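You operate a simulated robot arm through the tools that you are given. There is no shell and no other tool.

You run a simulated robot arm. Do the job below in one go: nothing can be reset, and whatever is moved stays where it is left.

JOB
Put things in order on the top of the pressing bench. At the end: the beige long core stands where the pink canister stood; the dusty teal roll stands where the beige long core stood; the cream drying bag from the top of the pressing bench stands where the dusty teal roll stood; the pink canister from the top of the pressing bench stands on top of the brown box (marked "GROSGRAIN"); whatever was shut is shut again. Leave all else as you found it, and nothing knocked over.

Only the result counts: the job must be done as asked and must still hold three seconds after the hand-in. Knocking over, shifting, dropping, spilling or breaking anything else fails it.

ROBOT AND FRAMES
A 7-joint arm with a two-finger parallel gripper, fixed in place. Base frame: the origin is on the floor under the middle of its stand, x ahead of it, y to its left, z up; the work surface is at about z = 800. Readings come in mm, degrees, newtons and seconds.
With the tool pointing down near the work surface it reaches from about 300 to 700 mm from the base axis. Its first joint turns from -66.0 to 66.0 degrees. Payload 1.57 kg.
The tool frame sits at the grasp point between the pads (the TCP): z along the fingers, y along the line on which they close. The tips reach 30 mm beyond it. The gripper opens to 110 mm. The fingers are 24 mm wide and 12 mm thick; the gripper's body (48 by 112 mm) begins 78 mm behind the TCP.
Orientation is that of the tool frame in the base frame, as a unit quaternion [w, x, y, z]. With the fingers straight down and closing along the base's y, the tool's x points along the base's -x, its y along +y and its z along -z.

CONTROLS
- The arm moves only by the tool drive_tool. Its arguments are lists of equal length, an entry for each row: "travel": the shift along the tool's x, y, z in m, a list of three; "angular": the turn, a rotation vector about the tool's x, y, z in degrees, a list of three; "jaw": the gripper command, from -1 (fully open) to 1 (shut), values between in proportion. In form: {"travel": [[tx, ty, tz], ...], "angular": [[rx, ry, rz], ...], "jaw": [jaw, ...]}. A call has 1 to 20 rows; each row is the pose to reach, as a shift and turn from the pose commanded when the call began, along the tool's axes at that moment. Each row takes 0.2 s and may step no farther than 50 mm and 8.6 degrees from the row before; otherwise, or with a gripper value out of range, the whole call is refused. A pose out of reach is approached as far as the arm can. The call stops where the force on the tool passes 40 N (or 10 N more than at its start, if that is more) or the arm is blocked; 0.2 s more then pass. Each finger travels about 108 mm/s and halts on what it meets, pressing with about 35 N; the grip force reading is that of the motor and also rises with nothing between the fingers. The clock runs only during rows and for 0.2 s after the last one: add rows that repeat a pose to give the fingers time. It gives the time, the measured TCP pose, the force on the tool (base axes), the opening and the grip force at its end, in the units of the frame above (readings bear some noise), with the torque about the TCP (base axes, N m) and any sound that the robot's microphone picked up.
- Cameras (640 x 400 px; columns grow to the right, rows downward): "scene" is fixed at [180.2, -408.5, 1399.7]; the picture's right is [0.59, -0.81, 0.00], its down [-0.50, -0.36, -0.79] and it looks along [0.64, 0.46, -0.61] (base axes); focal length 330 px, centre (320, 200). "wrist" rides on the gripper at [70, 16, -141] in the tool frame; the picture's right is [-0.23, 0.97, 0.00], its down [-0.86, -0.20, -0.48] and it looks along [-0.47, -0.11, 0.88] (tool axes); focal length 222 px, centre (320, 200). There is no depth. A picture from a camera that has moved, and an enlarged one, comes with that camera's place and axes in the base frame and with its lens.
- grab_frame(camera): a new picture of that camera. It takes no simulated time.
- close_up(camera, box): a new picture of the part [left, top, right, bottom] of that camera's present view, enlarged. It takes no simulated time.
- close_job(): hands the job in; it is judged then, once.

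Nothing tells you positions but the pictures and the camera data. Unless the task says otherwise, let go and move clear before handing in.

The tools are called after ">>>" by a JSON object that holds its "op" and its "data". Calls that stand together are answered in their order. drive_tool: Moves the arm, as the interface text tells. Its arguments: {"type":"object","properties":{"travel":{"type":"array","items":{"type":"array","items":{"type":"number"}}},"angular":{"type":"array","items":{"type":"array","items":{"type":"number"}}},"jaw":{"type":"array","items":{"type":"number"}}},"required":["travel","angular","jaw"]} The other tools are called the same way: grab_frame (camera) takes a picture; close_up (camera, box) takes an enlarged picture of a part of a camera's view; close_job () hands the job in.

At the start:

```text
time: 0.0
eef_pos: [368.3, -135.9, 1113.8]
orientation: [0.0, 0.0, 1.0, -0.001]
wrist_force: [0.6, 0.2, 0.2]
ft_torque: [-0.01, 0.01, -0.02]
grip_width: 109.9
grip_force: 0.1
```

scene: 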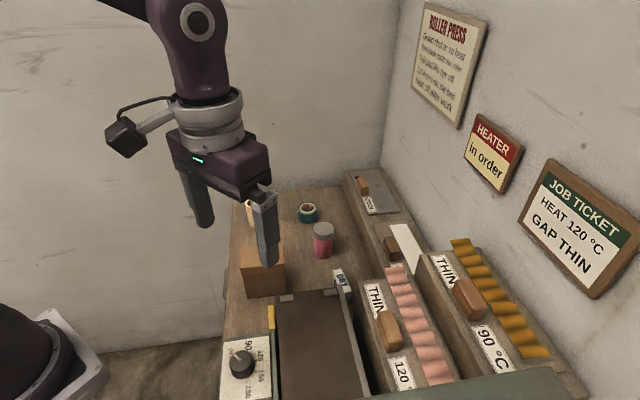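
wrist: 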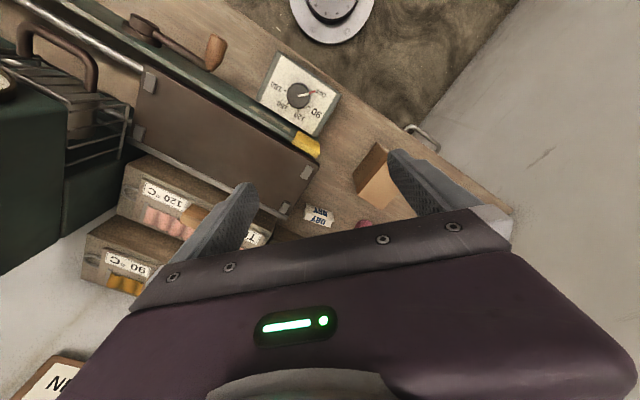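

I see the bench with a pink canister, a teal roll, a brown box, and various trays; the robot hand hides part of it. I'll look closer before moving anything.

>>> {"op": "close_up", "data": {"camera": "scene", "box": [220, 160, 380, 300]}}

>>> {"op": "close_up", "data": {"camera": "scene", "box": [330, 160, 570, 390]}}

>>> {"op": "close_up", "data": {"camera": "scene", "box": [400, 0, 640, 300]}}

>>> {"op": "close_up", "data": {"camera": "wrist", "box": [230, 100, 450, 250]}}

```text
2.86 times, centred on (300, 230) of scene
camera zoom: at [180.2, -408.5, 1399.7], right [0.59, -0.81, 0.0], down [-0.5, -0.36, -0.79], along [0.64, 0.46, -0.61], focal length 942 px, centre (377, 114)
```

zoom: 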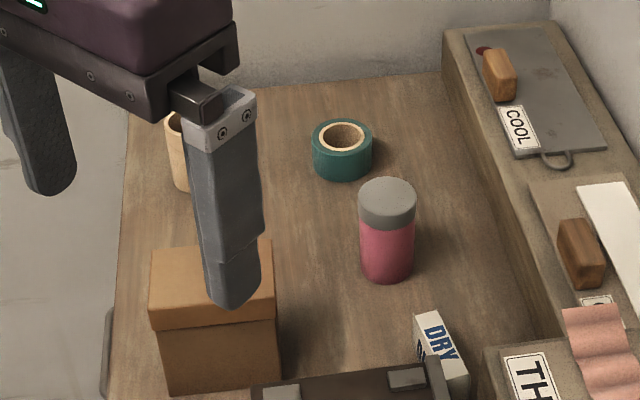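

```text
1.74 times, centred on (450, 275) of scene
camera zoom: at [180.2, -408.5, 1399.7], right [0.59, -0.81, 0.0], down [-0.5, -0.36, -0.79], along [0.64, 0.46, -0.61], focal length 573 px, centre (94, 70)
```

zoom: 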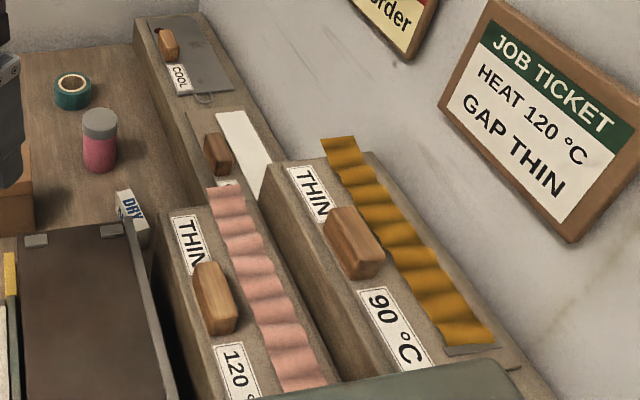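

```text
1.33 times, centred on (520, 150) of scene
camera zoom: at [180.2, -408.5, 1399.7], right [0.59, -0.81, 0.0], down [-0.5, -0.36, -0.79], along [0.64, 0.46, -0.61], focal length 440 px, centre (53, 267)
```

zoom: 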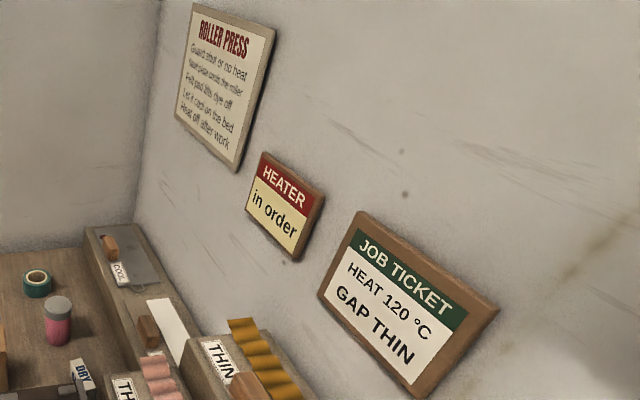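

```text
2.67 times, centred on (340, 175) of wrist
camera zoom: at [298.6, -121.2, 1255.6], right [0.23, 0.97, 0.0], down [0.86, -0.2, 0.48], along [0.47, -0.11, -0.88], focal length 592 px, centre (267, 267)
```

zoom: 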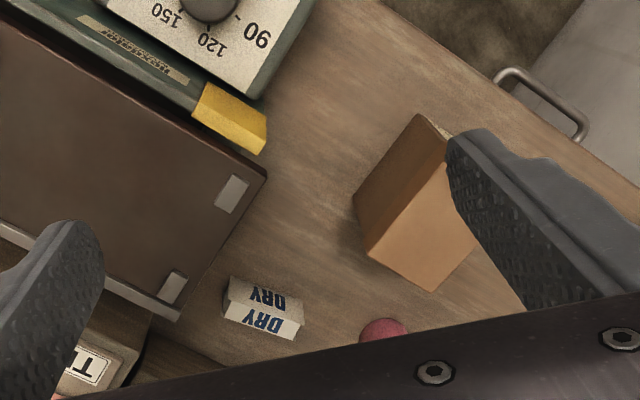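

The beige core and the box are partly hidden behind the gripper. I'll move the arm up and to the left, away from everything, to clear the view.

>>> {"op": "drive_tool", "data": {"travel": [[0.0026, 0.041, -0.0123], [0.0052, 0.082, -0.0246], [0.0078, 0.123, -0.0369], [0.0104, 0.164, -0.0492], [0.013, 0.205, -0.0615], [0.0156, 0.246, -0.0738], [0.018, 0.286, -0.086]], "angular": [[0, 0, 0], [0, 0, 0], [0, 0, 0], [0, 0, 0], [0, 0, 0], [0, 0, 0], [0, 0, 0]], "jaw": [-1, -1, -1, -1, -1, -1, -1]}}

```text
time: 1.6
eef_pos: [349.0, 151.1, 1200.3]
orientation: [0.0, 0.0, 1.0, 0.001]
wrist_force: [0.4, -0.3, -0.4]
ft_torque: [-0.03, 0.02, -0.03]
grip_width: 110.3
grip_force: 0.0
```

The arm is now clear on the left. I'll take fresh pictures of the whole bench.

>>> {"op": "grab_frame", "data": {"camera": "scene"}}

>>> {"op": "close_up", "data": {"camera": "scene", "box": [220, 180, 380, 280]}}

>>> {"op": "close_up", "data": {"camera": "scene", "box": [220, 220, 380, 320]}}

>>> {"op": "grab_frame", "data": {"camera": "wrist"}}

```text
taken
```

scene: 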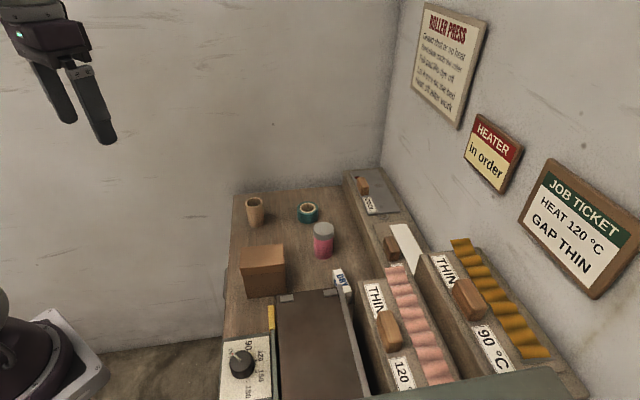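

```text
4.00 times, centred on (300, 230) of scene
camera zoom: at [180.1, -408.5, 1399.7], right [0.59, -0.81, 0.0], down [-0.5, -0.36, -0.79], along [0.64, 0.46, -0.61], focal length 1318 px, centre (400, 80)
```

zoom: 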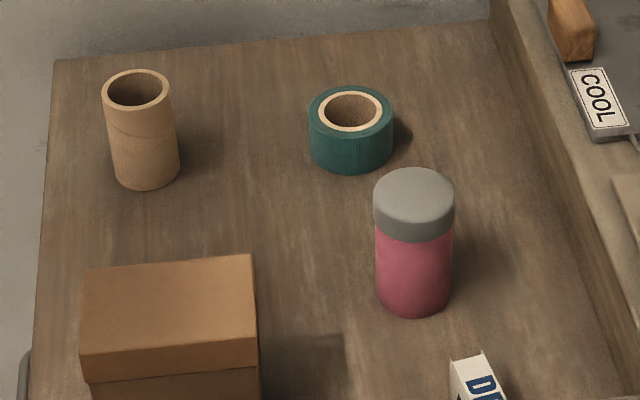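

```text
4.00 times, centred on (300, 270) of scene
camera zoom: at [180.1, -408.5, 1399.7], right [0.59, -0.81, 0.0], down [-0.5, -0.36, -0.79], along [0.64, 0.46, -0.61], focal length 1318 px, centre (400, -80)
```

zoom: 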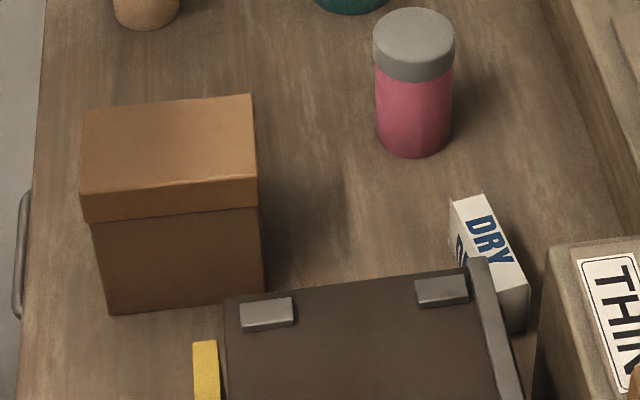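

```text
taken
camera wrist: at [278.9, 165.9, 1342.8], right [0.23, 0.97, 0.0], down [0.85, -0.2, 0.48], along [0.47, -0.11, -0.88], focal length 222 px, centre (320, 200)
```

wrist: 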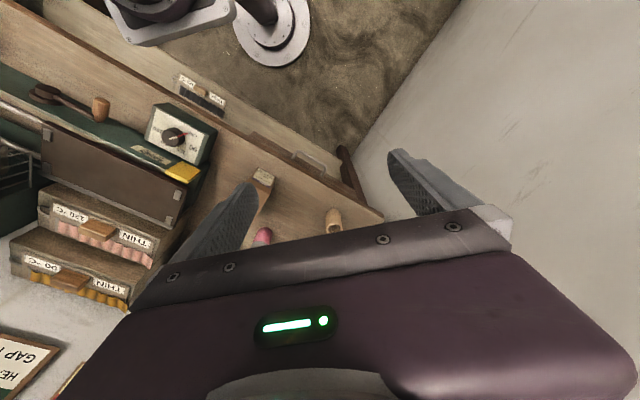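

I've found the core near (620, 124), the roll near (722, 27), the canister near (637, −87), and the box top centred near (482, −44, 900). The bench is turned about 45° to my base. Next I'll move over the middle of the bench at a safe height for a top view, to read the box's mark and see the bag's shape.

>>> {"op": "drive_tool", "data": {"travel": [[-0.0314, -0.0189, 0.0188], [-0.0628, -0.0378, 0.0375], [-0.0941, -0.0566, 0.0563], [-0.1255, -0.0755, 0.075], [-0.1569, -0.0944, 0.0938], [-0.1883, -0.1133, 0.1125], [-0.2196, -0.1321, 0.1313], [-0.251, -0.151, 0.15]], "angular": [[0, 0, 0], [0, 0, 0], [0, 0, 0], [0, 0, 0], [0, 0, 0], [0, 0, 0], [0, 0, 0], [0, 0, 0]], "jaw": [-1, -1, -1, -1, -1, -1, -1, -1]}}

>>> {"op": "grab_frame", "data": {"camera": "wrist"}}

```text
time: 3.4
eef_pos: [603.5, -2.4, 1049.4]
orientation: [0.0, 0.0, 1.0, 0.0]
wrist_force: [0.0, -0.1, -0.2]
ft_torque: [-0.02, 0.03, -0.03]
grip_width: 110.0
grip_force: 0.1
```

```text
taken
camera wrist: at [532.6, 12.9, 1190.7], right [0.23, 0.97, 0.0], down [0.86, -0.2, 0.48], along [0.47, -0.11, -0.88], focal length 222 px, centre (320, 200)
```

wrist: 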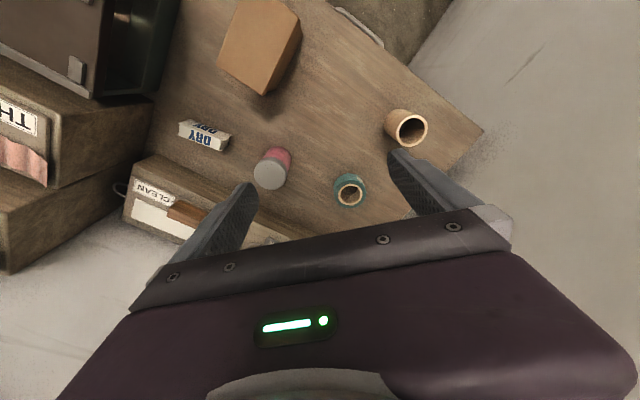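

From above I can see all five objects: box, bag, canister, roll and core. I'll zoom in for precise positions.

>>> {"op": "close_up", "data": {"camera": "wrist", "box": [160, 90, 320, 190]}}

>>> {"op": "close_up", "data": {"camera": "wrist", "box": [320, 90, 480, 190]}}

>>> {"op": "close_up", "data": {"camera": "wrist", "box": [160, 0, 320, 100]}}

>>> {"op": "close_up", "data": {"camera": "wrist", "box": [220, 130, 420, 255]}}

```text
4.00 times, centred on (240, 140) of wrist
camera zoom: at [532.6, 12.9, 1190.7], right [0.23, 0.97, 0.0], down [0.86, -0.2, 0.48], along [0.47, -0.11, -0.88], focal length 888 px, centre (640, 440)
```

zoom: 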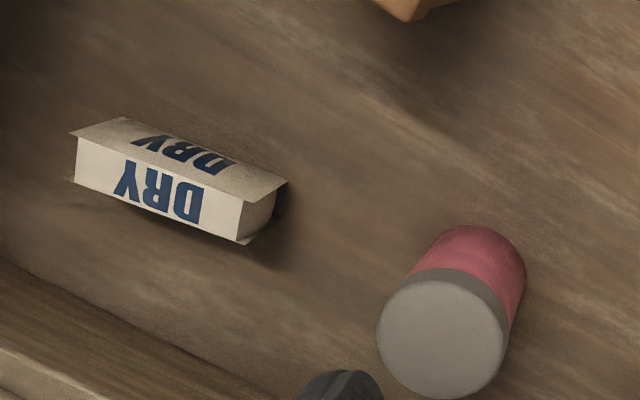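

```text
4.00 times, centred on (400, 140) of wrist
camera zoom: at [532.6, 12.9, 1190.7], right [0.23, 0.97, 0.0], down [0.86, -0.2, 0.48], along [0.47, -0.11, -0.88], focal length 888 px, centre (0, 440)
```

zoom: 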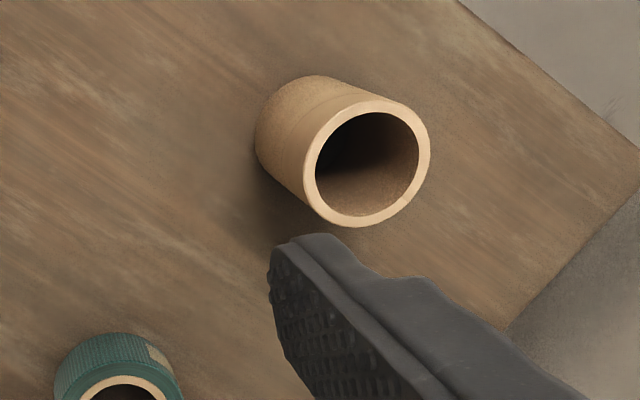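

```text
4.00 times, centred on (240, 50) of wrist
camera zoom: at [532.6, 12.9, 1190.7], right [0.23, 0.97, 0.0], down [0.86, -0.2, 0.48], along [0.47, -0.11, -0.88], focal length 888 px, centre (640, 800)
```

zoom: 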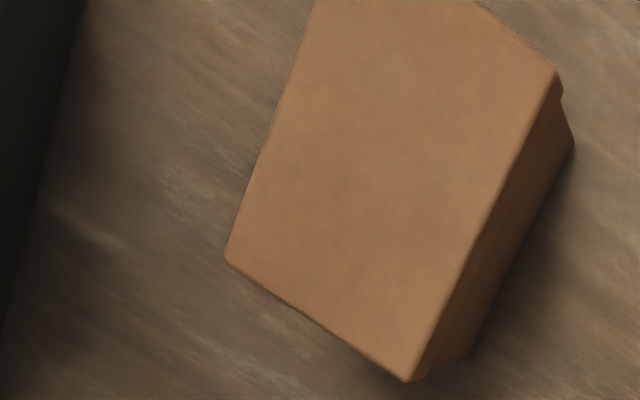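

```text
3.20 times, centred on (320, 192) of wrist
camera zoom: at [532.6, 12.9, 1190.7], right [0.23, 0.97, 0.0], down [0.86, -0.2, 0.48], along [0.47, -0.11, -0.88], focal length 711 px, centre (320, 224)
```

zoom: 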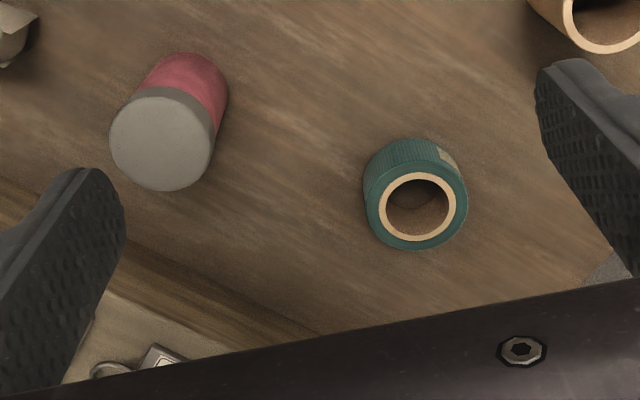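

The positions from both cameras agree to within a few mm. I'll look at the bag's shape more closely.

>>> {"op": "close_up", "data": {"camera": "scene", "box": [320, 255, 368, 285]}}

>>> {"op": "close_up", "data": {"camera": "wrist", "box": [164, 105, 244, 155]}}

>>> {"op": "grab_frame", "data": {"camera": "scene"}}

```text
13.33 times, centred on (344, 270) of scene
camera zoom: at [180.2, -408.5, 1399.7], right [0.59, -0.81, 0.0], down [-0.5, -0.36, -0.79], along [0.64, 0.46, -0.61], focal length 4395 px, centre (0, -733)
```

zoom: 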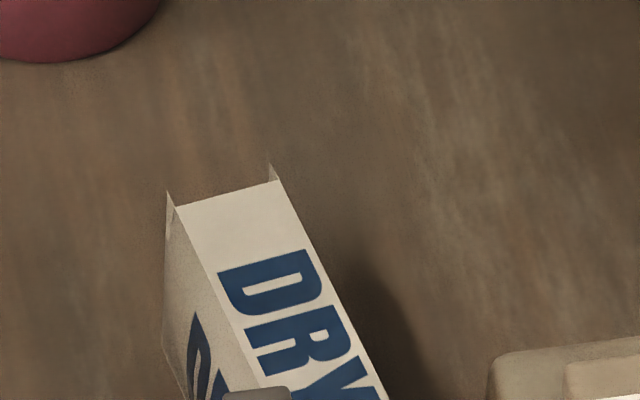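

```text
8.00 times, centred on (204, 130) of wrist
camera zoom: at [532.6, 12.9, 1190.7], right [0.23, 0.97, 0.0], down [0.86, -0.2, 0.48], along [0.47, -0.11, -0.88], focal length 1777 px, centre (1248, 760)
```

zoom: 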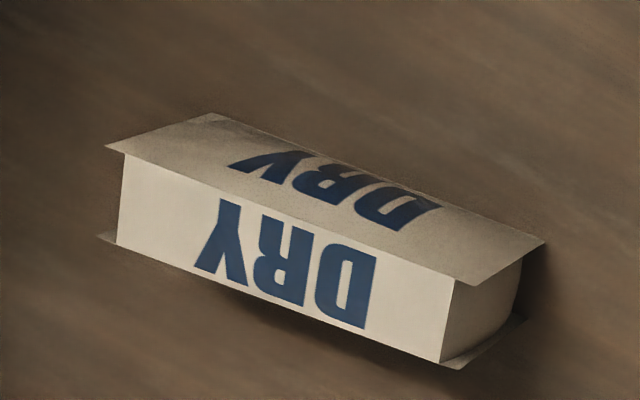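

```text
taken
```

scene: 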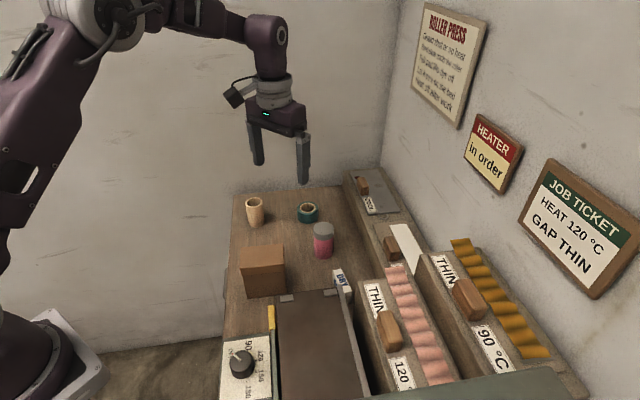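

The bag stands at about (568, −188), roughly 62 × 18 × 39 mm, with its long axis about 54° from x. The roll is near the edge of my reach, so I'll test how far I can go with the fingers straight down, well above it.

>>> {"op": "drive_tool", "data": {"travel": [[-0.0299, 0.007, 0.0324], [-0.0598, 0.014, 0.0647], [-0.0896, 0.021, 0.0971], [-0.1195, 0.028, 0.1294], [-0.1195, 0.028, 0.1294]], "angular": [[0, 0, 0], [0, 0, 0], [0, 0, 0], [0, 0, 0], [0, 0, 0]], "jaw": [-1, -1, -1, -1, -1]}}

>>> {"op": "grab_frame", "data": {"camera": "scene"}}

>>> {"op": "grab_frame", "data": {"camera": "wrist"}}

```text
time: 4.6
eef_pos: [693.7, 24.5, 920.1]
orientation: [-0.001, 0.0, 1.0, 0.0]
wrist_force: [0.0, 0.0, -0.1]
ft_torque: [0.01, 0.01, 0.02]
grip_width: 110.2
grip_force: 0.1
out of reach, approached as far as the arm can: row 4, 5
```

```text
taken
```

scene: 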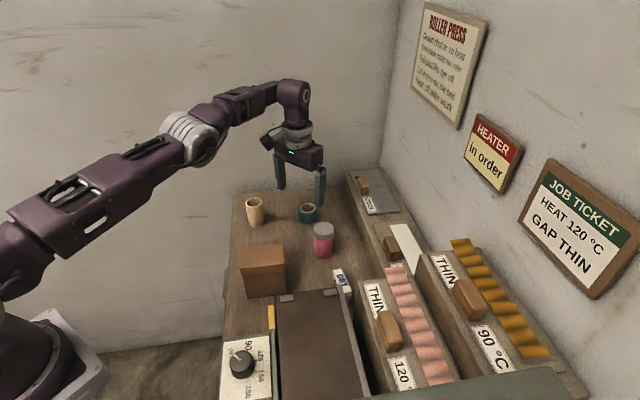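

```text
taken
camera wrist: at [624.2, 39.4, 1061.1], right [0.23, 0.97, 0.0], down [0.86, -0.2, 0.48], along [0.47, -0.11, -0.88], focal length 222 px, centre (320, 200)
```

wrist: 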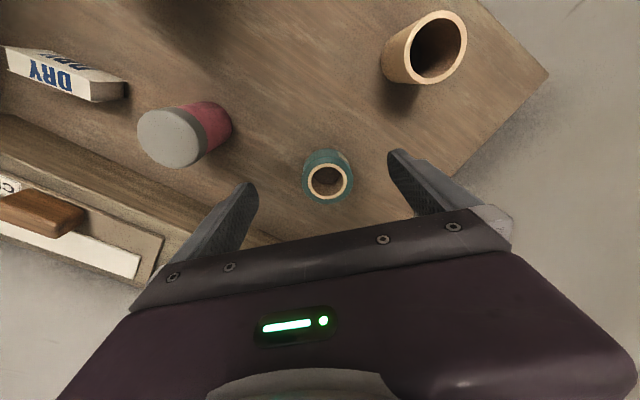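

Straight down, the arm stops at a radius of about 694 mm, so the roll at about 723 will need the hand tilted outward. I'll start with the canister: rise, then go above it.

>>> {"op": "drive_tool", "data": {"travel": [[0.01, 0.0, -0.04], [0.02, 0.0, -0.08], [0.04, -0.03, -0.08], [0.06, -0.07, -0.08], [0.086, -0.1126, -0.08], [0.086, -0.1126, -0.08]], "angular": [[0, 0, 0], [0, 0, 0], [0, 0, 0], [0, 0, 0], [0, 0, 0], [0, 0, 0]], "jaw": [-1, -1, -1, -1, -1, -1]}}

>>> {"op": "grab_frame", "data": {"camera": "wrist"}}

```text
time: 6.0
eef_pos: [608.7, -89.4, 1001.1]
orientation: [0.0, 0.0, 1.0, 0.0]
wrist_force: [-0.4, 0.2, -0.8]
ft_torque: [-0.01, 0.0, -0.01]
grip_width: 110.1
grip_force: 0.1
```

```text
taken
camera wrist: at [539.2, -73.6, 1143.0], right [0.23, 0.97, 0.0], down [0.85, -0.2, 0.48], along [0.47, -0.11, -0.88], focal length 222 px, centre (320, 200)
```

wrist: 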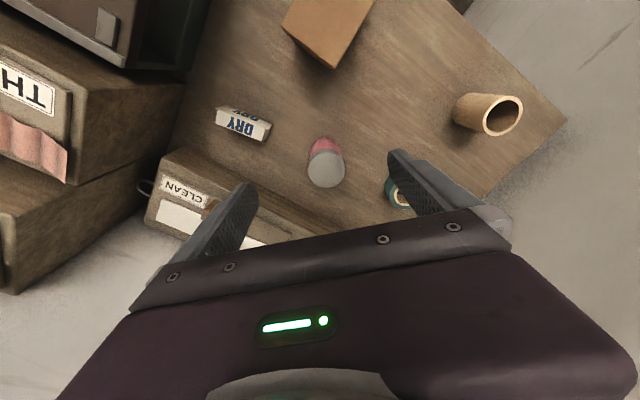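

I'm above the canister's neighbourhood. I'll zoom in to fix its exact position, and the obstacles around the bag, before going down.

>>> {"op": "close_up", "data": {"camera": "wrist", "box": [290, 130, 370, 190]}}

>>> {"op": "close_up", "data": {"camera": "wrist", "box": [100, 60, 300, 200]}}

```text
6.67 times, centred on (330, 160) of wrist
camera zoom: at [539.2, -73.6, 1143.0], right [0.23, 0.97, 0.0], down [0.85, -0.2, 0.48], along [0.47, -0.11, -0.88], focal length 1481 px, centre (253, 467)
```

zoom: 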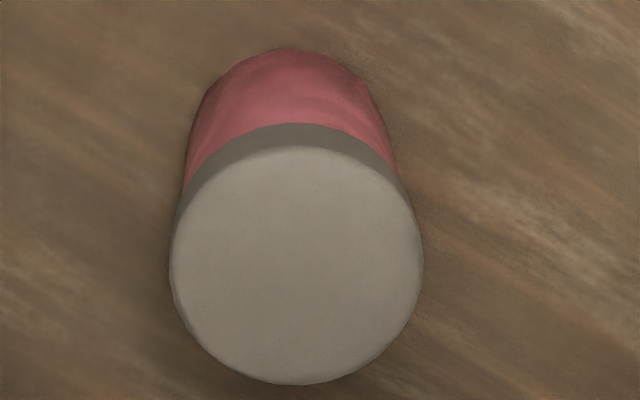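

```text
2.86 times, centred on (200, 130) of wrist
camera zoom: at [539.2, -73.6, 1143.0], right [0.23, 0.97, 0.0], down [0.85, -0.2, 0.48], along [0.47, -0.11, -0.88], focal length 635 px, centre (663, 400)
```

zoom: 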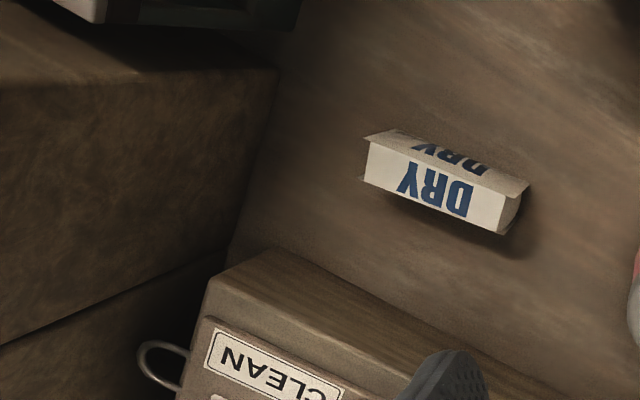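

The canister centre is confirmed at about (637.5, −88). I'll move above it and come down with the fingers straddling it.

>>> {"op": "drive_tool", "data": {"travel": [[-0.0285, 0.0015, 0.0], [-0.0285, 0.0015, 0.04], [-0.0285, 0.0015, 0.08], [-0.0285, 0.0015, 0.12], [-0.0285, 0.0015, 0.145], [-0.0285, 0.0015, 0.158], [-0.0285, 0.0015, 0.158]], "angular": [[0, 0, 0], [0, 0, 0], [0, 0, 0], [0, 0, 0], [0, 0, 0], [0, 0, 0], [0, 0, 0]], "jaw": [-1, -1, -1, -1, -1, -1, -1]}}

>>> {"op": "grab_frame", "data": {"camera": "wrist"}}

>>> {"op": "close_up", "data": {"camera": "scene", "box": [260, 140, 420, 300]}}

```text
time: 7.6
eef_pos: [636.9, -85.9, 842.2]
orientation: [0.0, 0.001, 1.0, 0.0]
wrist_force: [-0.8, -0.4, -0.6]
ft_torque: [0.0, -0.01, -0.03]
grip_width: 110.0
grip_force: 0.0
```

```text
taken
camera wrist: at [566.3, -71.7, 984.1], right [0.23, 0.97, 0.0], down [0.85, -0.2, 0.48], along [0.47, -0.11, -0.88], focal length 222 px, centre (320, 200)
```

wrist: 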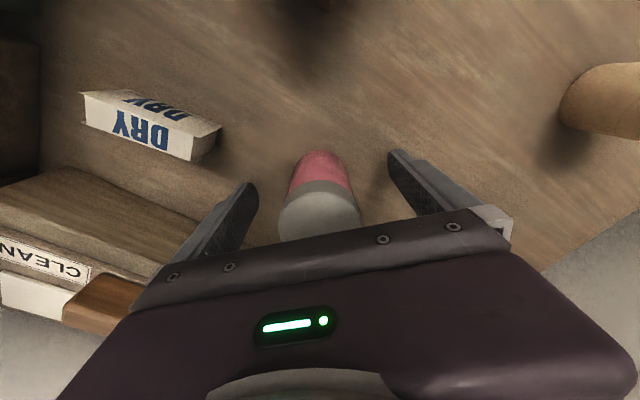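

```text
2.50 times, centred on (340, 220) of scene
camera zoom: at [180.2, -408.5, 1399.7], right [0.59, -0.81, 0.0], down [-0.5, -0.36, -0.79], along [0.64, 0.46, -0.61], focal length 824 px, centre (270, 150)
```

zoom: 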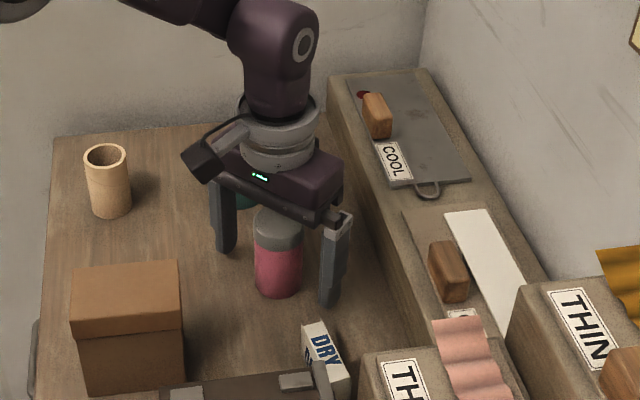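

The fingers straddle the canister cleanly. Closing now.

>>> {"op": "drive_tool", "data": {"travel": [[0, 0, 0], [0, 0, 0], [0, 0, 0], [0, 0, 0], [0, 0, 0]], "angular": [[0, 0, 0], [0, 0, 0], [0, 0, 0], [0, 0, 0], [0, 0, 0]], "jaw": [-0.5, 0.0, 0.5, 1, 1]}}

```text
time: 8.8
eef_pos: [636.3, -88.1, 842.0]
orientation: [0.0, 0.0, 1.0, 0.0]
wrist_force: [0.1, -0.1, 0.3]
ft_torque: [0.04, 0.01, 0.02]
grip_width: 46.1
grip_force: 34.5
```

I have the canister, 46 mm wide and held firmly. I'll lift it straight up, clear of the box height.

>>> {"op": "drive_tool", "data": {"travel": [[0, 0, -0.015], [0, 0, -0.05], [0, 0, -0.09], [0, 0, -0.13], [0, 0, -0.15], [0, 0, -0.15]], "angular": [[0, 0, 0], [0, 0, 0], [0, 0, 0], [0, 0, 0], [0, 0, 0], [0, 0, 0]], "jaw": [1, 1, 1, 1, 1, 1]}}

>>> {"op": "grab_frame", "data": {"camera": "scene"}}

>>> {"op": "grab_frame", "data": {"camera": "wrist"}}

```text
time: 10.2
eef_pos: [638.5, -88.8, 992.8]
orientation: [0.0, 0.0, 1.0, 0.001]
wrist_force: [0.3, 0.5, -1.1]
ft_torque: [0.01, 0.04, -0.04]
grip_width: 46.0
grip_force: 34.4
```

```text
taken
```

scene: 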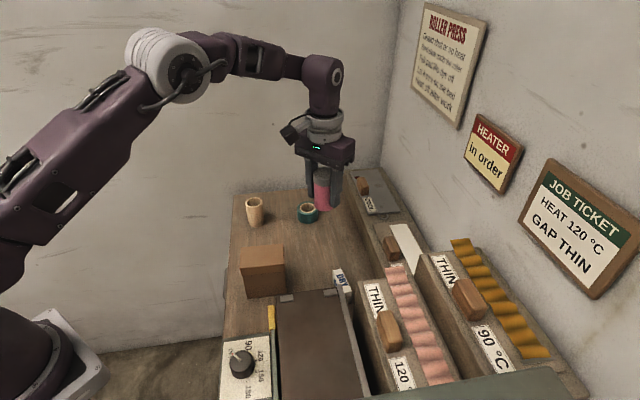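

```text
taken
camera wrist: at [568.1, -73.0, 1134.5], right [0.23, 0.97, 0.0], down [0.85, -0.2, 0.48], along [0.47, -0.11, -0.88], focal length 222 px, centre (320, 200)
```

wrist: 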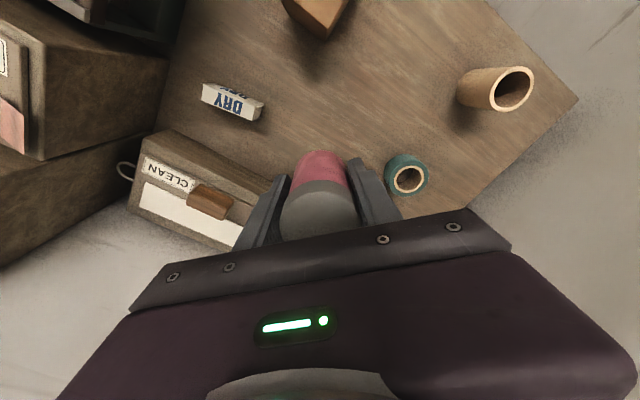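

The canister is up with its bottom at about z = 950, and everything else is undisturbed. I'll carry it over the box.

>>> {"op": "drive_tool", "data": {"travel": [[0.0388, 0.0111, 0], [0.0775, 0.0222, 0], [0.1163, 0.0334, 0], [0.155, 0.0445, 0], [0.155, 0.0445, 0]], "angular": [[0, 0, 0], [0, 0, 0], [0, 0, 0], [0, 0, 0], [0, 0, 0]], "jaw": [1, 1, 1, 1, 1]}}

>>> {"op": "close_up", "data": {"camera": "scene", "box": [200, 120, 380, 320]}}

>>> {"op": "grab_frame", "data": {"camera": "wrist"}}

```text
time: 11.4
eef_pos: [482.1, -42.3, 990.9]
orientation: [0.0, 0.0, 1.0, 0.0]
wrist_force: [0.7, 0.0, -0.3]
ft_torque: [-0.03, 0.0, 0.02]
grip_width: 46.1
grip_force: 34.9
```

```text
2.00 times, centred on (290, 220) of scene
camera zoom: at [180.2, -408.5, 1399.7], right [0.59, -0.81, 0.0], down [-0.5, -0.36, -0.79], along [0.64, 0.46, -0.61], focal length 659 px, centre (380, 160)
```

zoom: 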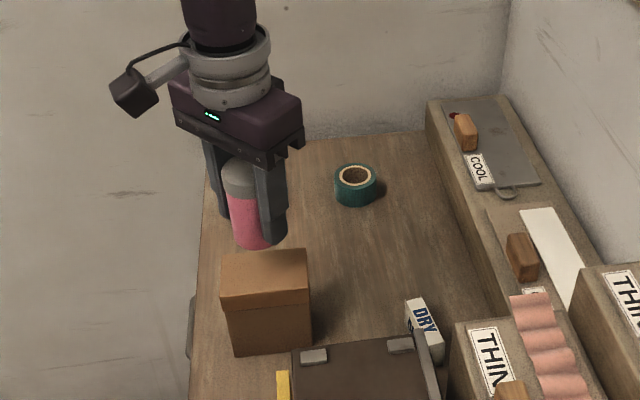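

```text
taken
camera wrist: at [412.7, -26.8, 1133.3], right [0.23, 0.97, 0.0], down [0.85, -0.2, 0.48], along [0.47, -0.11, -0.88], focal length 222 px, centre (320, 200)
```

wrist: 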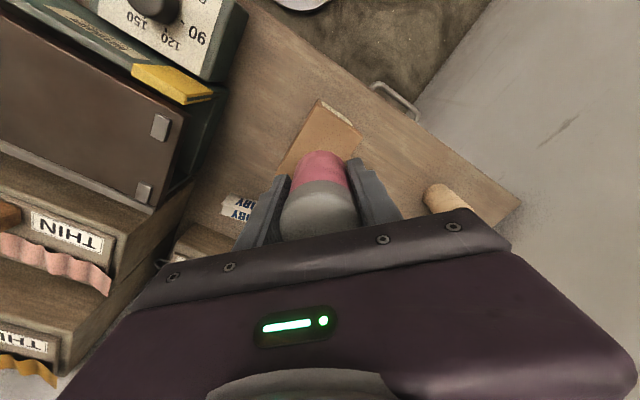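

The canister hangs over the box. I'll trim slightly in y and lower to just above the lid.

>>> {"op": "drive_tool", "data": {"travel": [[0, -0.0017, 0.015], [0, -0.0017, 0.03], [0, -0.0017, 0.041], [0, -0.0017, 0.041]], "angular": [[0, 0, 0], [0, 0, 0], [0, 0, 0], [0, 0, 0]], "jaw": [1, 1, 1, 1]}}

>>> {"op": "close_up", "data": {"camera": "scene", "box": [225, 200, 305, 300]}}

>>> {"op": "close_up", "data": {"camera": "wrist", "box": [220, 80, 420, 250]}}

```text
time: 12.4
eef_pos: [484.0, -45.2, 950.4]
orientation: [0.0, -0.001, 1.0, 0.001]
wrist_force: [0.3, -0.1, -1.6]
ft_torque: [-0.02, -0.02, 0.01]
grip_width: 45.8
grip_force: 34.6
```

```text
4.00 times, centred on (265, 250) of scene
camera zoom: at [180.2, -408.5, 1399.7], right [0.59, -0.81, 0.0], down [-0.5, -0.36, -0.79], along [0.64, 0.46, -0.61], focal length 1318 px, centre (540, 0)
```

zoom: 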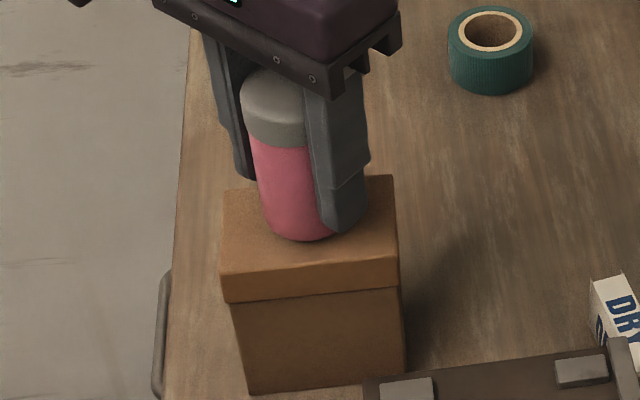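

```text
2.35 times, centred on (320, 165) of wrist
camera zoom: at [413.2, -29.2, 1092.3], right [0.23, 0.97, 0.0], down [0.86, -0.2, 0.48], along [0.47, -0.11, -0.88], focal length 523 px, centre (320, 282)
```

zoom: 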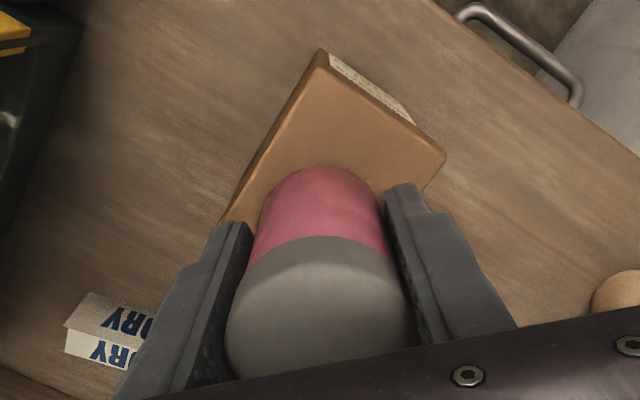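

The canister's base is centred over the box top, about 8 mm above it. I'll lower in small steps and watch the force.

>>> {"op": "drive_tool", "data": {"travel": [[0, 0, 0.003], [0, 0, 0.005], [0, 0, 0.0065], [0, 0, 0.0065]], "angular": [[0, 0, 0], [0, 0, 0], [0, 0, 0], [0, 0, 0]], "jaw": [1, 1, 1, 1]}}

```text
time: 13.4
eef_pos: [482.3, -43.9, 944.6]
orientation: [0.0, 0.0, 1.0, 0.0]
wrist_force: [-0.2, -0.5, -0.2]
ft_torque: [0.01, -0.01, 0.01]
grip_width: 45.8
grip_force: 34.8
```

>>> {"op": "drive_tool", "data": {"travel": [[0, 0, 0.001], [0, 0, 0.002], [0, 0, 0.002]], "angular": [[0, 0, 0], [0, 0, 0], [0, 0, 0]], "jaw": [1, 1, 1]}}

>>> {"op": "close_up", "data": {"camera": "scene", "box": [245, 220, 295, 260]}}

```text
time: 14.2
eef_pos: [482.5, -43.8, 945.0]
orientation: [0.002, 0.001, 1.0, 0.001]
wrist_force: [-1.3, -0.4, 26.6]
ft_torque: [-0.04, -0.05, -0.02]
grip_width: 46.2
grip_force: 35.4
```

```text
10.00 times, centred on (270, 240) of scene
camera zoom: at [179.7, -408.4, 1399.8], right [0.59, -0.81, 0.0], down [-0.5, -0.36, -0.79], along [0.64, 0.46, -0.61], focal length 3296 px, centre (820, -200)
```

zoom: 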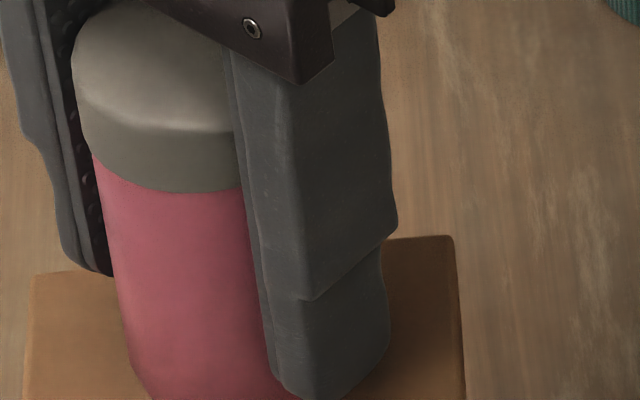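

There is contact at 26 N, so the canister is resting on the lid. I'll ease off the push a little and then open the fingers gently.

>>> {"op": "drive_tool", "data": {"travel": [[0, 0, -0.001], [0, 0, -0.001]], "angular": [[0, 0, 0], [0, 0, 0]], "jaw": [1, 1]}}

```text
time: 14.8
eef_pos: [482.9, -43.2, 944.5]
orientation: [-0.001, 0.0, 1.0, 0.0]
wrist_force: [3.3, -2.2, 9.5]
ft_torque: [-0.06, -0.35, -0.03]
grip_width: 45.9
grip_force: 35.0
```

>>> {"op": "drive_tool", "data": {"travel": [[0, 0, 0], [0, 0, 0], [0, 0, 0], [0, 0, 0], [0, 0, 0]], "angular": [[0, 0, 0], [0, 0, 0], [0, 0, 0], [0, 0, 0], [0, 0, 0]], "jaw": [0.15, 0.1, 0.0, -0.2, -0.4]}}

>>> {"op": "close_up", "data": {"camera": "scene", "box": [225, 200, 305, 300]}}

```text
time: 16.0
eef_pos: [481.9, -43.7, 944.6]
orientation: [0.0, 0.001, 1.0, 0.0]
wrist_force: [0.1, 0.5, -0.1]
ft_torque: [0.0, -0.01, -0.02]
grip_width: 76.8
grip_force: 0.1
```

```text
4.00 times, centred on (265, 250) of scene
camera zoom: at [180.2, -408.5, 1399.7], right [0.59, -0.81, 0.0], down [-0.5, -0.36, -0.79], along [0.64, 0.46, -0.61], focal length 1318 px, centre (540, 0)
```

zoom: 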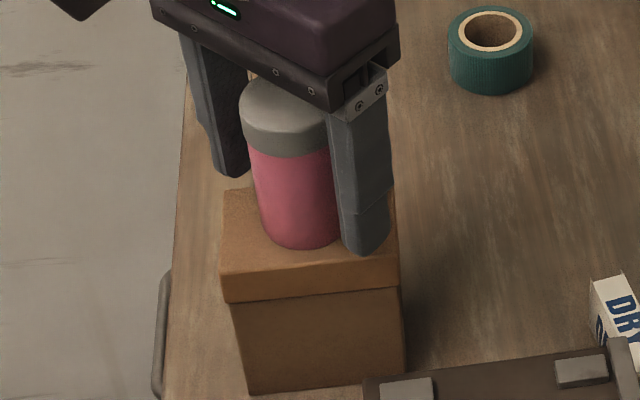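

The canister stands on the box. I'll lift straight up and check.

>>> {"op": "drive_tool", "data": {"travel": [[0, 0, 0], [0, 0, -0.03], [0, 0, -0.07], [0, 0, -0.11], [0, 0, -0.13]], "angular": [[0, 0, 0], [0, 0, 0], [0, 0, 0], [0, 0, 0], [0, 0, 0]], "jaw": [-0.8, -0.8, -0.8, -1, -1]}}

>>> {"op": "close_up", "data": {"camera": "scene", "box": [225, 200, 305, 300]}}

>>> {"op": "grab_frame", "data": {"camera": "wrist"}}

```text
time: 17.2
eef_pos: [480.0, -44.5, 1074.7]
orientation: [-0.001, 0.0, 1.0, -0.001]
wrist_force: [-0.3, 0.1, 0.2]
ft_torque: [0.0, 0.0, 0.04]
grip_width: 110.0
grip_force: 0.0
```

```text
4.00 times, centred on (265, 250) of scene
camera zoom: at [180.2, -408.5, 1399.7], right [0.59, -0.81, 0.0], down [-0.5, -0.36, -0.79], along [0.64, 0.46, -0.61], focal length 1318 px, centre (540, 0)
```

zoom: 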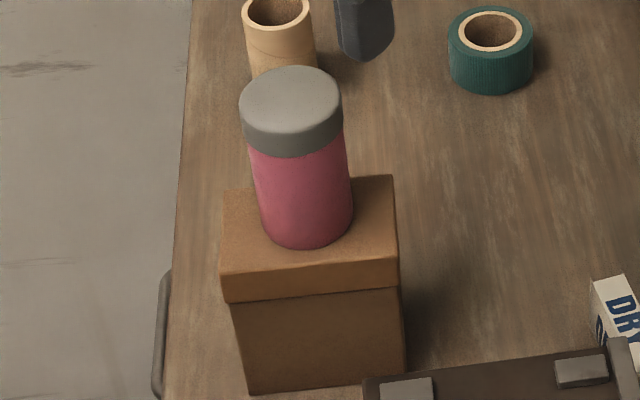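

```text
taken
camera wrist: at [410.2, -28.1, 1217.1], right [0.23, 0.97, 0.0], down [0.86, -0.2, 0.48], along [0.47, -0.11, -0.88], focal length 222 px, centre (320, 200)
```

wrist: 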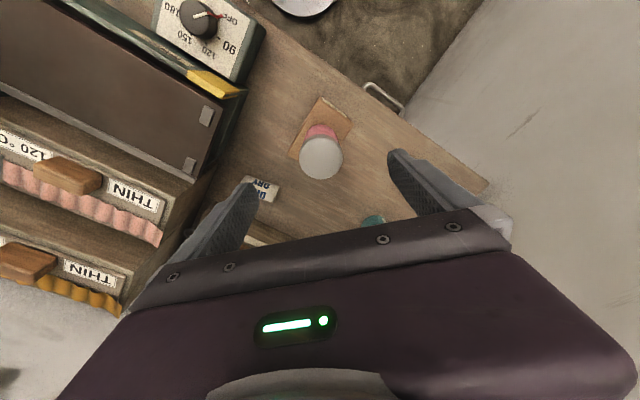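

The canister is upright and steady on the box. Next is the beige core at about (621.5, 123); I'll move over it high and then come partway down.

>>> {"op": "drive_tool", "data": {"travel": [[-0.0283, 0.0335, 0], [-0.0566, 0.0669, 0], [-0.0849, 0.1004, 0], [-0.1132, 0.1338, 0], [-0.1415, 0.1671, 0], [-0.1415, 0.1671, 0.045], [-0.1415, 0.1671, 0.09], [-0.1415, 0.1671, 0.115], [-0.1415, 0.1671, 0.115]], "angular": [[0, 0, 0], [0, 0, 0], [0, 0, 0], [0, 0, 0], [0, 0, 0], [0, 0, 0], [0, 0, 0], [0, 0, 0], [0, 0, 0]], "jaw": [-1, -1, -1, -1, -1, -1, -1, -1, -1]}}

>>> {"op": "grab_frame", "data": {"camera": "wrist"}}

>>> {"op": "close_up", "data": {"camera": "wrist", "box": [280, 100, 400, 200]}}

```text
time: 19.2
eef_pos: [622.8, 123.4, 957.6]
orientation: [0.001, -0.001, 1.0, -0.001]
wrist_force: [-0.2, 0.0, -0.4]
ft_torque: [0.0, -0.02, 0.02]
grip_width: 110.1
grip_force: 0.1
```

```text
taken
camera wrist: at [552.4, 138.0, 1099.7], right [0.23, 0.97, 0.0], down [0.85, -0.2, 0.48], along [0.47, -0.11, -0.88], focal length 222 px, centre (320, 200)
```

wrist: 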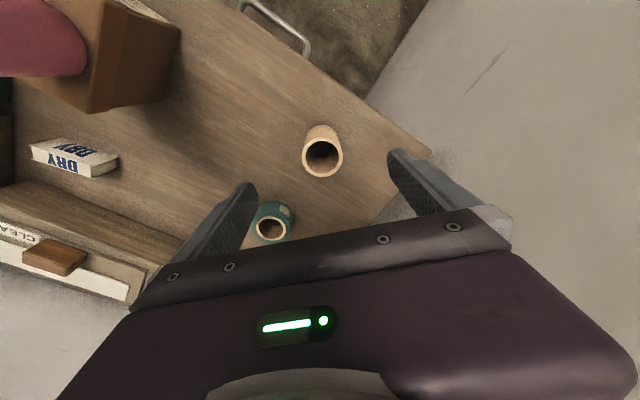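

```text
4.00 times, centred on (340, 150) of wrist
camera zoom: at [552.4, 138.0, 1099.7], right [0.23, 0.97, 0.0], down [0.85, -0.2, 0.48], along [0.47, -0.11, -0.88], focal length 888 px, centre (240, 400)
```

zoom: 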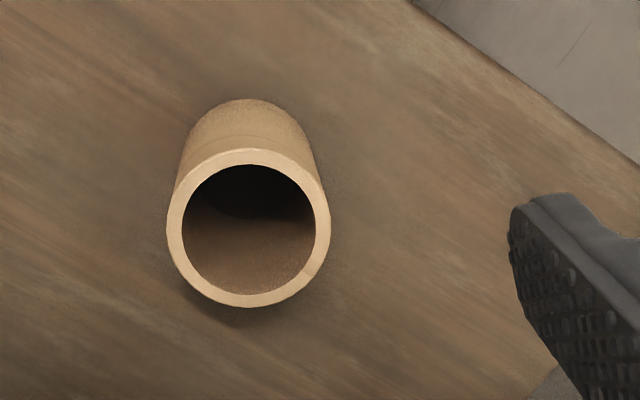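

The core is centred between the fingers, at about (622, 123). Going down to grip height.

>>> {"op": "drive_tool", "data": {"travel": [[0, 0.001, 0.04], [0, 0.001, 0.08], [0, 0.001, 0.11], [0, 0.001, 0.12], [0, 0.001, 0.12]], "angular": [[0, 0, 0], [0, 0, 0], [0, 0, 0], [0, 0, 0], [0, 0, 0]], "jaw": [-1, -1, -1, -1, -1]}}

>>> {"op": "grab_frame", "data": {"camera": "wrist"}}

```text
time: 20.4
eef_pos: [624.4, 124.4, 838.3]
orientation: [0.0, 0.0, 1.0, -0.001]
wrist_force: [0.1, 0.2, -0.3]
ft_torque: [0.0, -0.02, 0.01]
grip_width: 110.2
grip_force: 0.0
```

```text
taken
camera wrist: at [553.4, 139.0, 980.1], right [0.23, 0.97, 0.0], down [0.85, -0.2, 0.48], along [0.47, -0.11, -0.88], focal length 222 px, centre (320, 200)
```

wrist: 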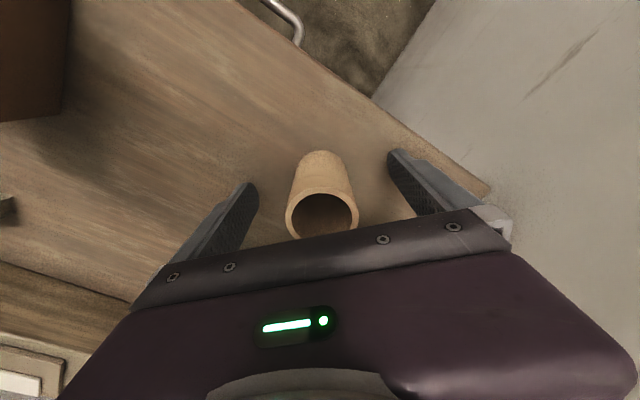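

>>> {"op": "drive_tool", "data": {"travel": [[0, 0, 0], [0, 0, 0], [0, 0, 0], [0, 0, 0], [0, 0, 0]], "angular": [[0, 0, 0], [0, 0, 0], [0, 0, 0], [0, 0, 0], [0, 0, 0]], "jaw": [-0.5, 0.0, 0.5, 1, 1]}}

```text
time: 21.6
eef_pos: [624.9, 123.9, 839.0]
orientation: [0.001, 0.001, 1.0, 0.0]
wrist_force: [0.6, 0.5, -0.1]
ft_torque: [0.01, 0.02, -0.02]
grip_width: 42.3
grip_force: 34.8
```

I'm holding the core at 42 mm. I'll lift it and carry it over to where the canister stood.

>>> {"op": "drive_tool", "data": {"travel": [[0, 0, -0.015], [0, 0, -0.05], [0, 0, -0.09], [0, 0, -0.12], [-0.003, -0.042, -0.12], [-0.006, -0.084, -0.12], [-0.009, -0.126, -0.12], [-0.012, -0.169, -0.12], [-0.0145, -0.2115, -0.12], [-0.0145, -0.2115, -0.12]], "angular": [[0, 0, 0], [0, 0, 0], [0, 0, 0], [0, 0, 0], [0, 0, 0], [0, 0, 0], [0, 0, 0], [0, 0, 0], [0, 0, 0], [0, 0, 0]], "jaw": [1, 1, 1, 1, 1, 1, 1, 1, 1, 1]}}

>>> {"op": "grab_frame", "data": {"camera": "wrist"}}

>>> {"op": "close_up", "data": {"camera": "scene", "box": [220, 120, 420, 320]}}

```text
time: 23.8
eef_pos: [636.2, -87.7, 958.3]
orientation: [0.0, 0.001, 1.0, 0.0]
wrist_force: [-0.4, -0.2, -0.8]
ft_torque: [-0.04, -0.02, -0.01]
grip_width: 42.5
grip_force: 34.9
```

```text
taken
camera wrist: at [566.6, -73.0, 1100.9], right [0.23, 0.97, 0.0], down [0.86, -0.2, 0.48], along [0.47, -0.11, -0.88], focal length 222 px, centre (320, 200)
```

wrist: 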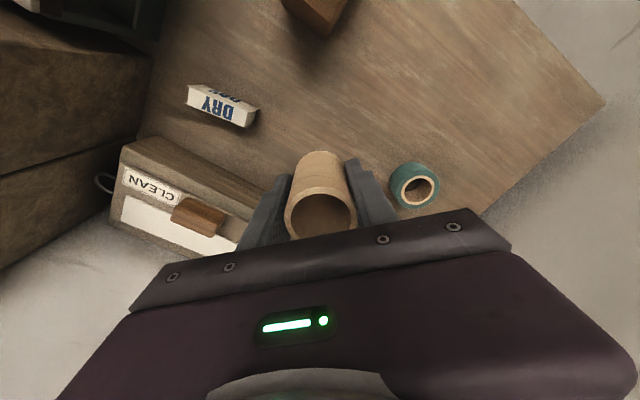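

```text
2.00 times, centred on (320, 220) of scene
camera zoom: at [180.1, -408.5, 1399.7], right [0.59, -0.81, 0.0], down [-0.5, -0.36, -0.79], along [0.64, 0.46, -0.61], focal length 659 px, centre (320, 160)
```

zoom: 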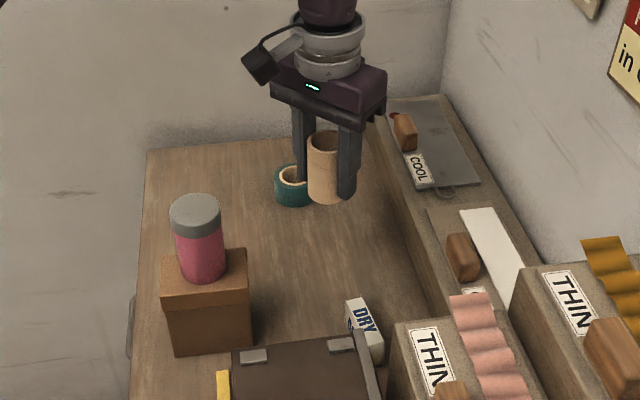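

I'm over the canister's old spot. I'll trim by 2 mm and lower to just above the bench.

>>> {"op": "drive_tool", "data": {"travel": [[-0.002, 0.0005, 0.03], [-0.002, 0.0005, 0.07], [-0.002, 0.0005, 0.1], [-0.002, 0.0005, 0.115], [-0.002, 0.0005, 0.115]], "angular": [[0, 0, 0], [0, 0, 0], [0, 0, 0], [0, 0, 0], [0, 0, 0]], "jaw": [1, 1, 1, 1, 1]}}

>>> {"op": "grab_frame", "data": {"camera": "wrist"}}

```text
time: 25.0
eef_pos: [639.2, -87.4, 841.6]
orientation: [-0.001, 0.0, 1.0, 0.0]
wrist_force: [-0.6, 0.3, -0.4]
ft_torque: [-0.03, 0.03, -0.01]
grip_width: 42.7
grip_force: 35.6
```

```text
taken
camera wrist: at [569.7, -72.8, 984.6], right [0.23, 0.97, 0.0], down [0.86, -0.2, 0.48], along [0.47, -0.11, -0.88], focal length 222 px, centre (320, 200)
```

wrist: 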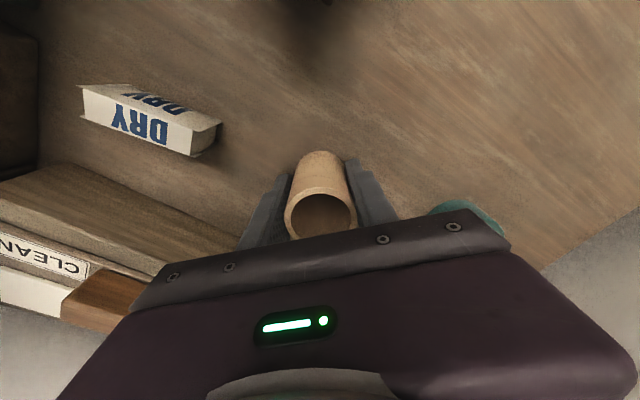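

>>> {"op": "drive_tool", "data": {"travel": [[0.0005, 0.0005, 0.001], [0.0005, 0.0005, 0.002], [0.0005, 0.0005, 0.003], [0.0005, 0.0005, 0.003]], "angular": [[0, 0, 0], [0, 0, 0], [0, 0, 0], [0, 0, 0]], "jaw": [1, 1, 1, 1]}}

```text
time: 26.0
eef_pos: [637.6, -86.9, 841.1]
orientation: [0.001, 0.0, 1.0, 0.0]
wrist_force: [0.4, -0.6, -0.2]
ft_torque: [0.0, 0.01, -0.02]
grip_width: 42.2
grip_force: 34.9
```

>>> {"op": "drive_tool", "data": {"travel": [[0, 0, 0.001], [0, 0, 0.0015], [0, 0, 0.0015]], "angular": [[0, 0, 0], [0, 0, 0], [0, 0, 0]], "jaw": [1, 1, 1]}}

```text
time: 26.8
eef_pos: [639.6, -85.9, 839.6]
orientation: [0.0, 0.0, 1.0, 0.0]
wrist_force: [-1.0, -0.8, 0.0]
ft_torque: [0.0, 0.02, 0.05]
grip_width: 42.3
grip_force: 35.0
```

>>> {"op": "drive_tool", "data": {"travel": [[0, 0, 0.001], [0, 0, 0.0015], [0, 0, 0.0015]], "angular": [[0, 0, 0], [0, 0, 0], [0, 0, 0]], "jaw": [1, 1, 1]}}

>>> {"op": "close_up", "data": {"camera": "scene", "box": [290, 200, 360, 280]}}

```text
time: 27.6
eef_pos: [639.7, -86.7, 837.9]
orientation: [0.0, 0.0, 1.0, 0.0]
wrist_force: [-3.1, 0.9, 8.5]
ft_torque: [0.03, 0.07, 0.05]
grip_width: 42.4
grip_force: 34.8
```

```text
5.00 times, centred on (325, 240) of scene
camera zoom: at [180.0, -408.4, 1399.7], right [0.59, -0.81, 0.0], down [-0.5, -0.36, -0.79], along [0.64, 0.46, -0.61], focal length 1648 px, centre (295, 0)
```

zoom: 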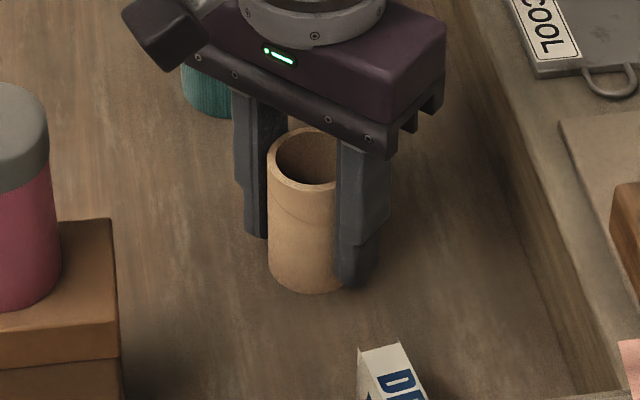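

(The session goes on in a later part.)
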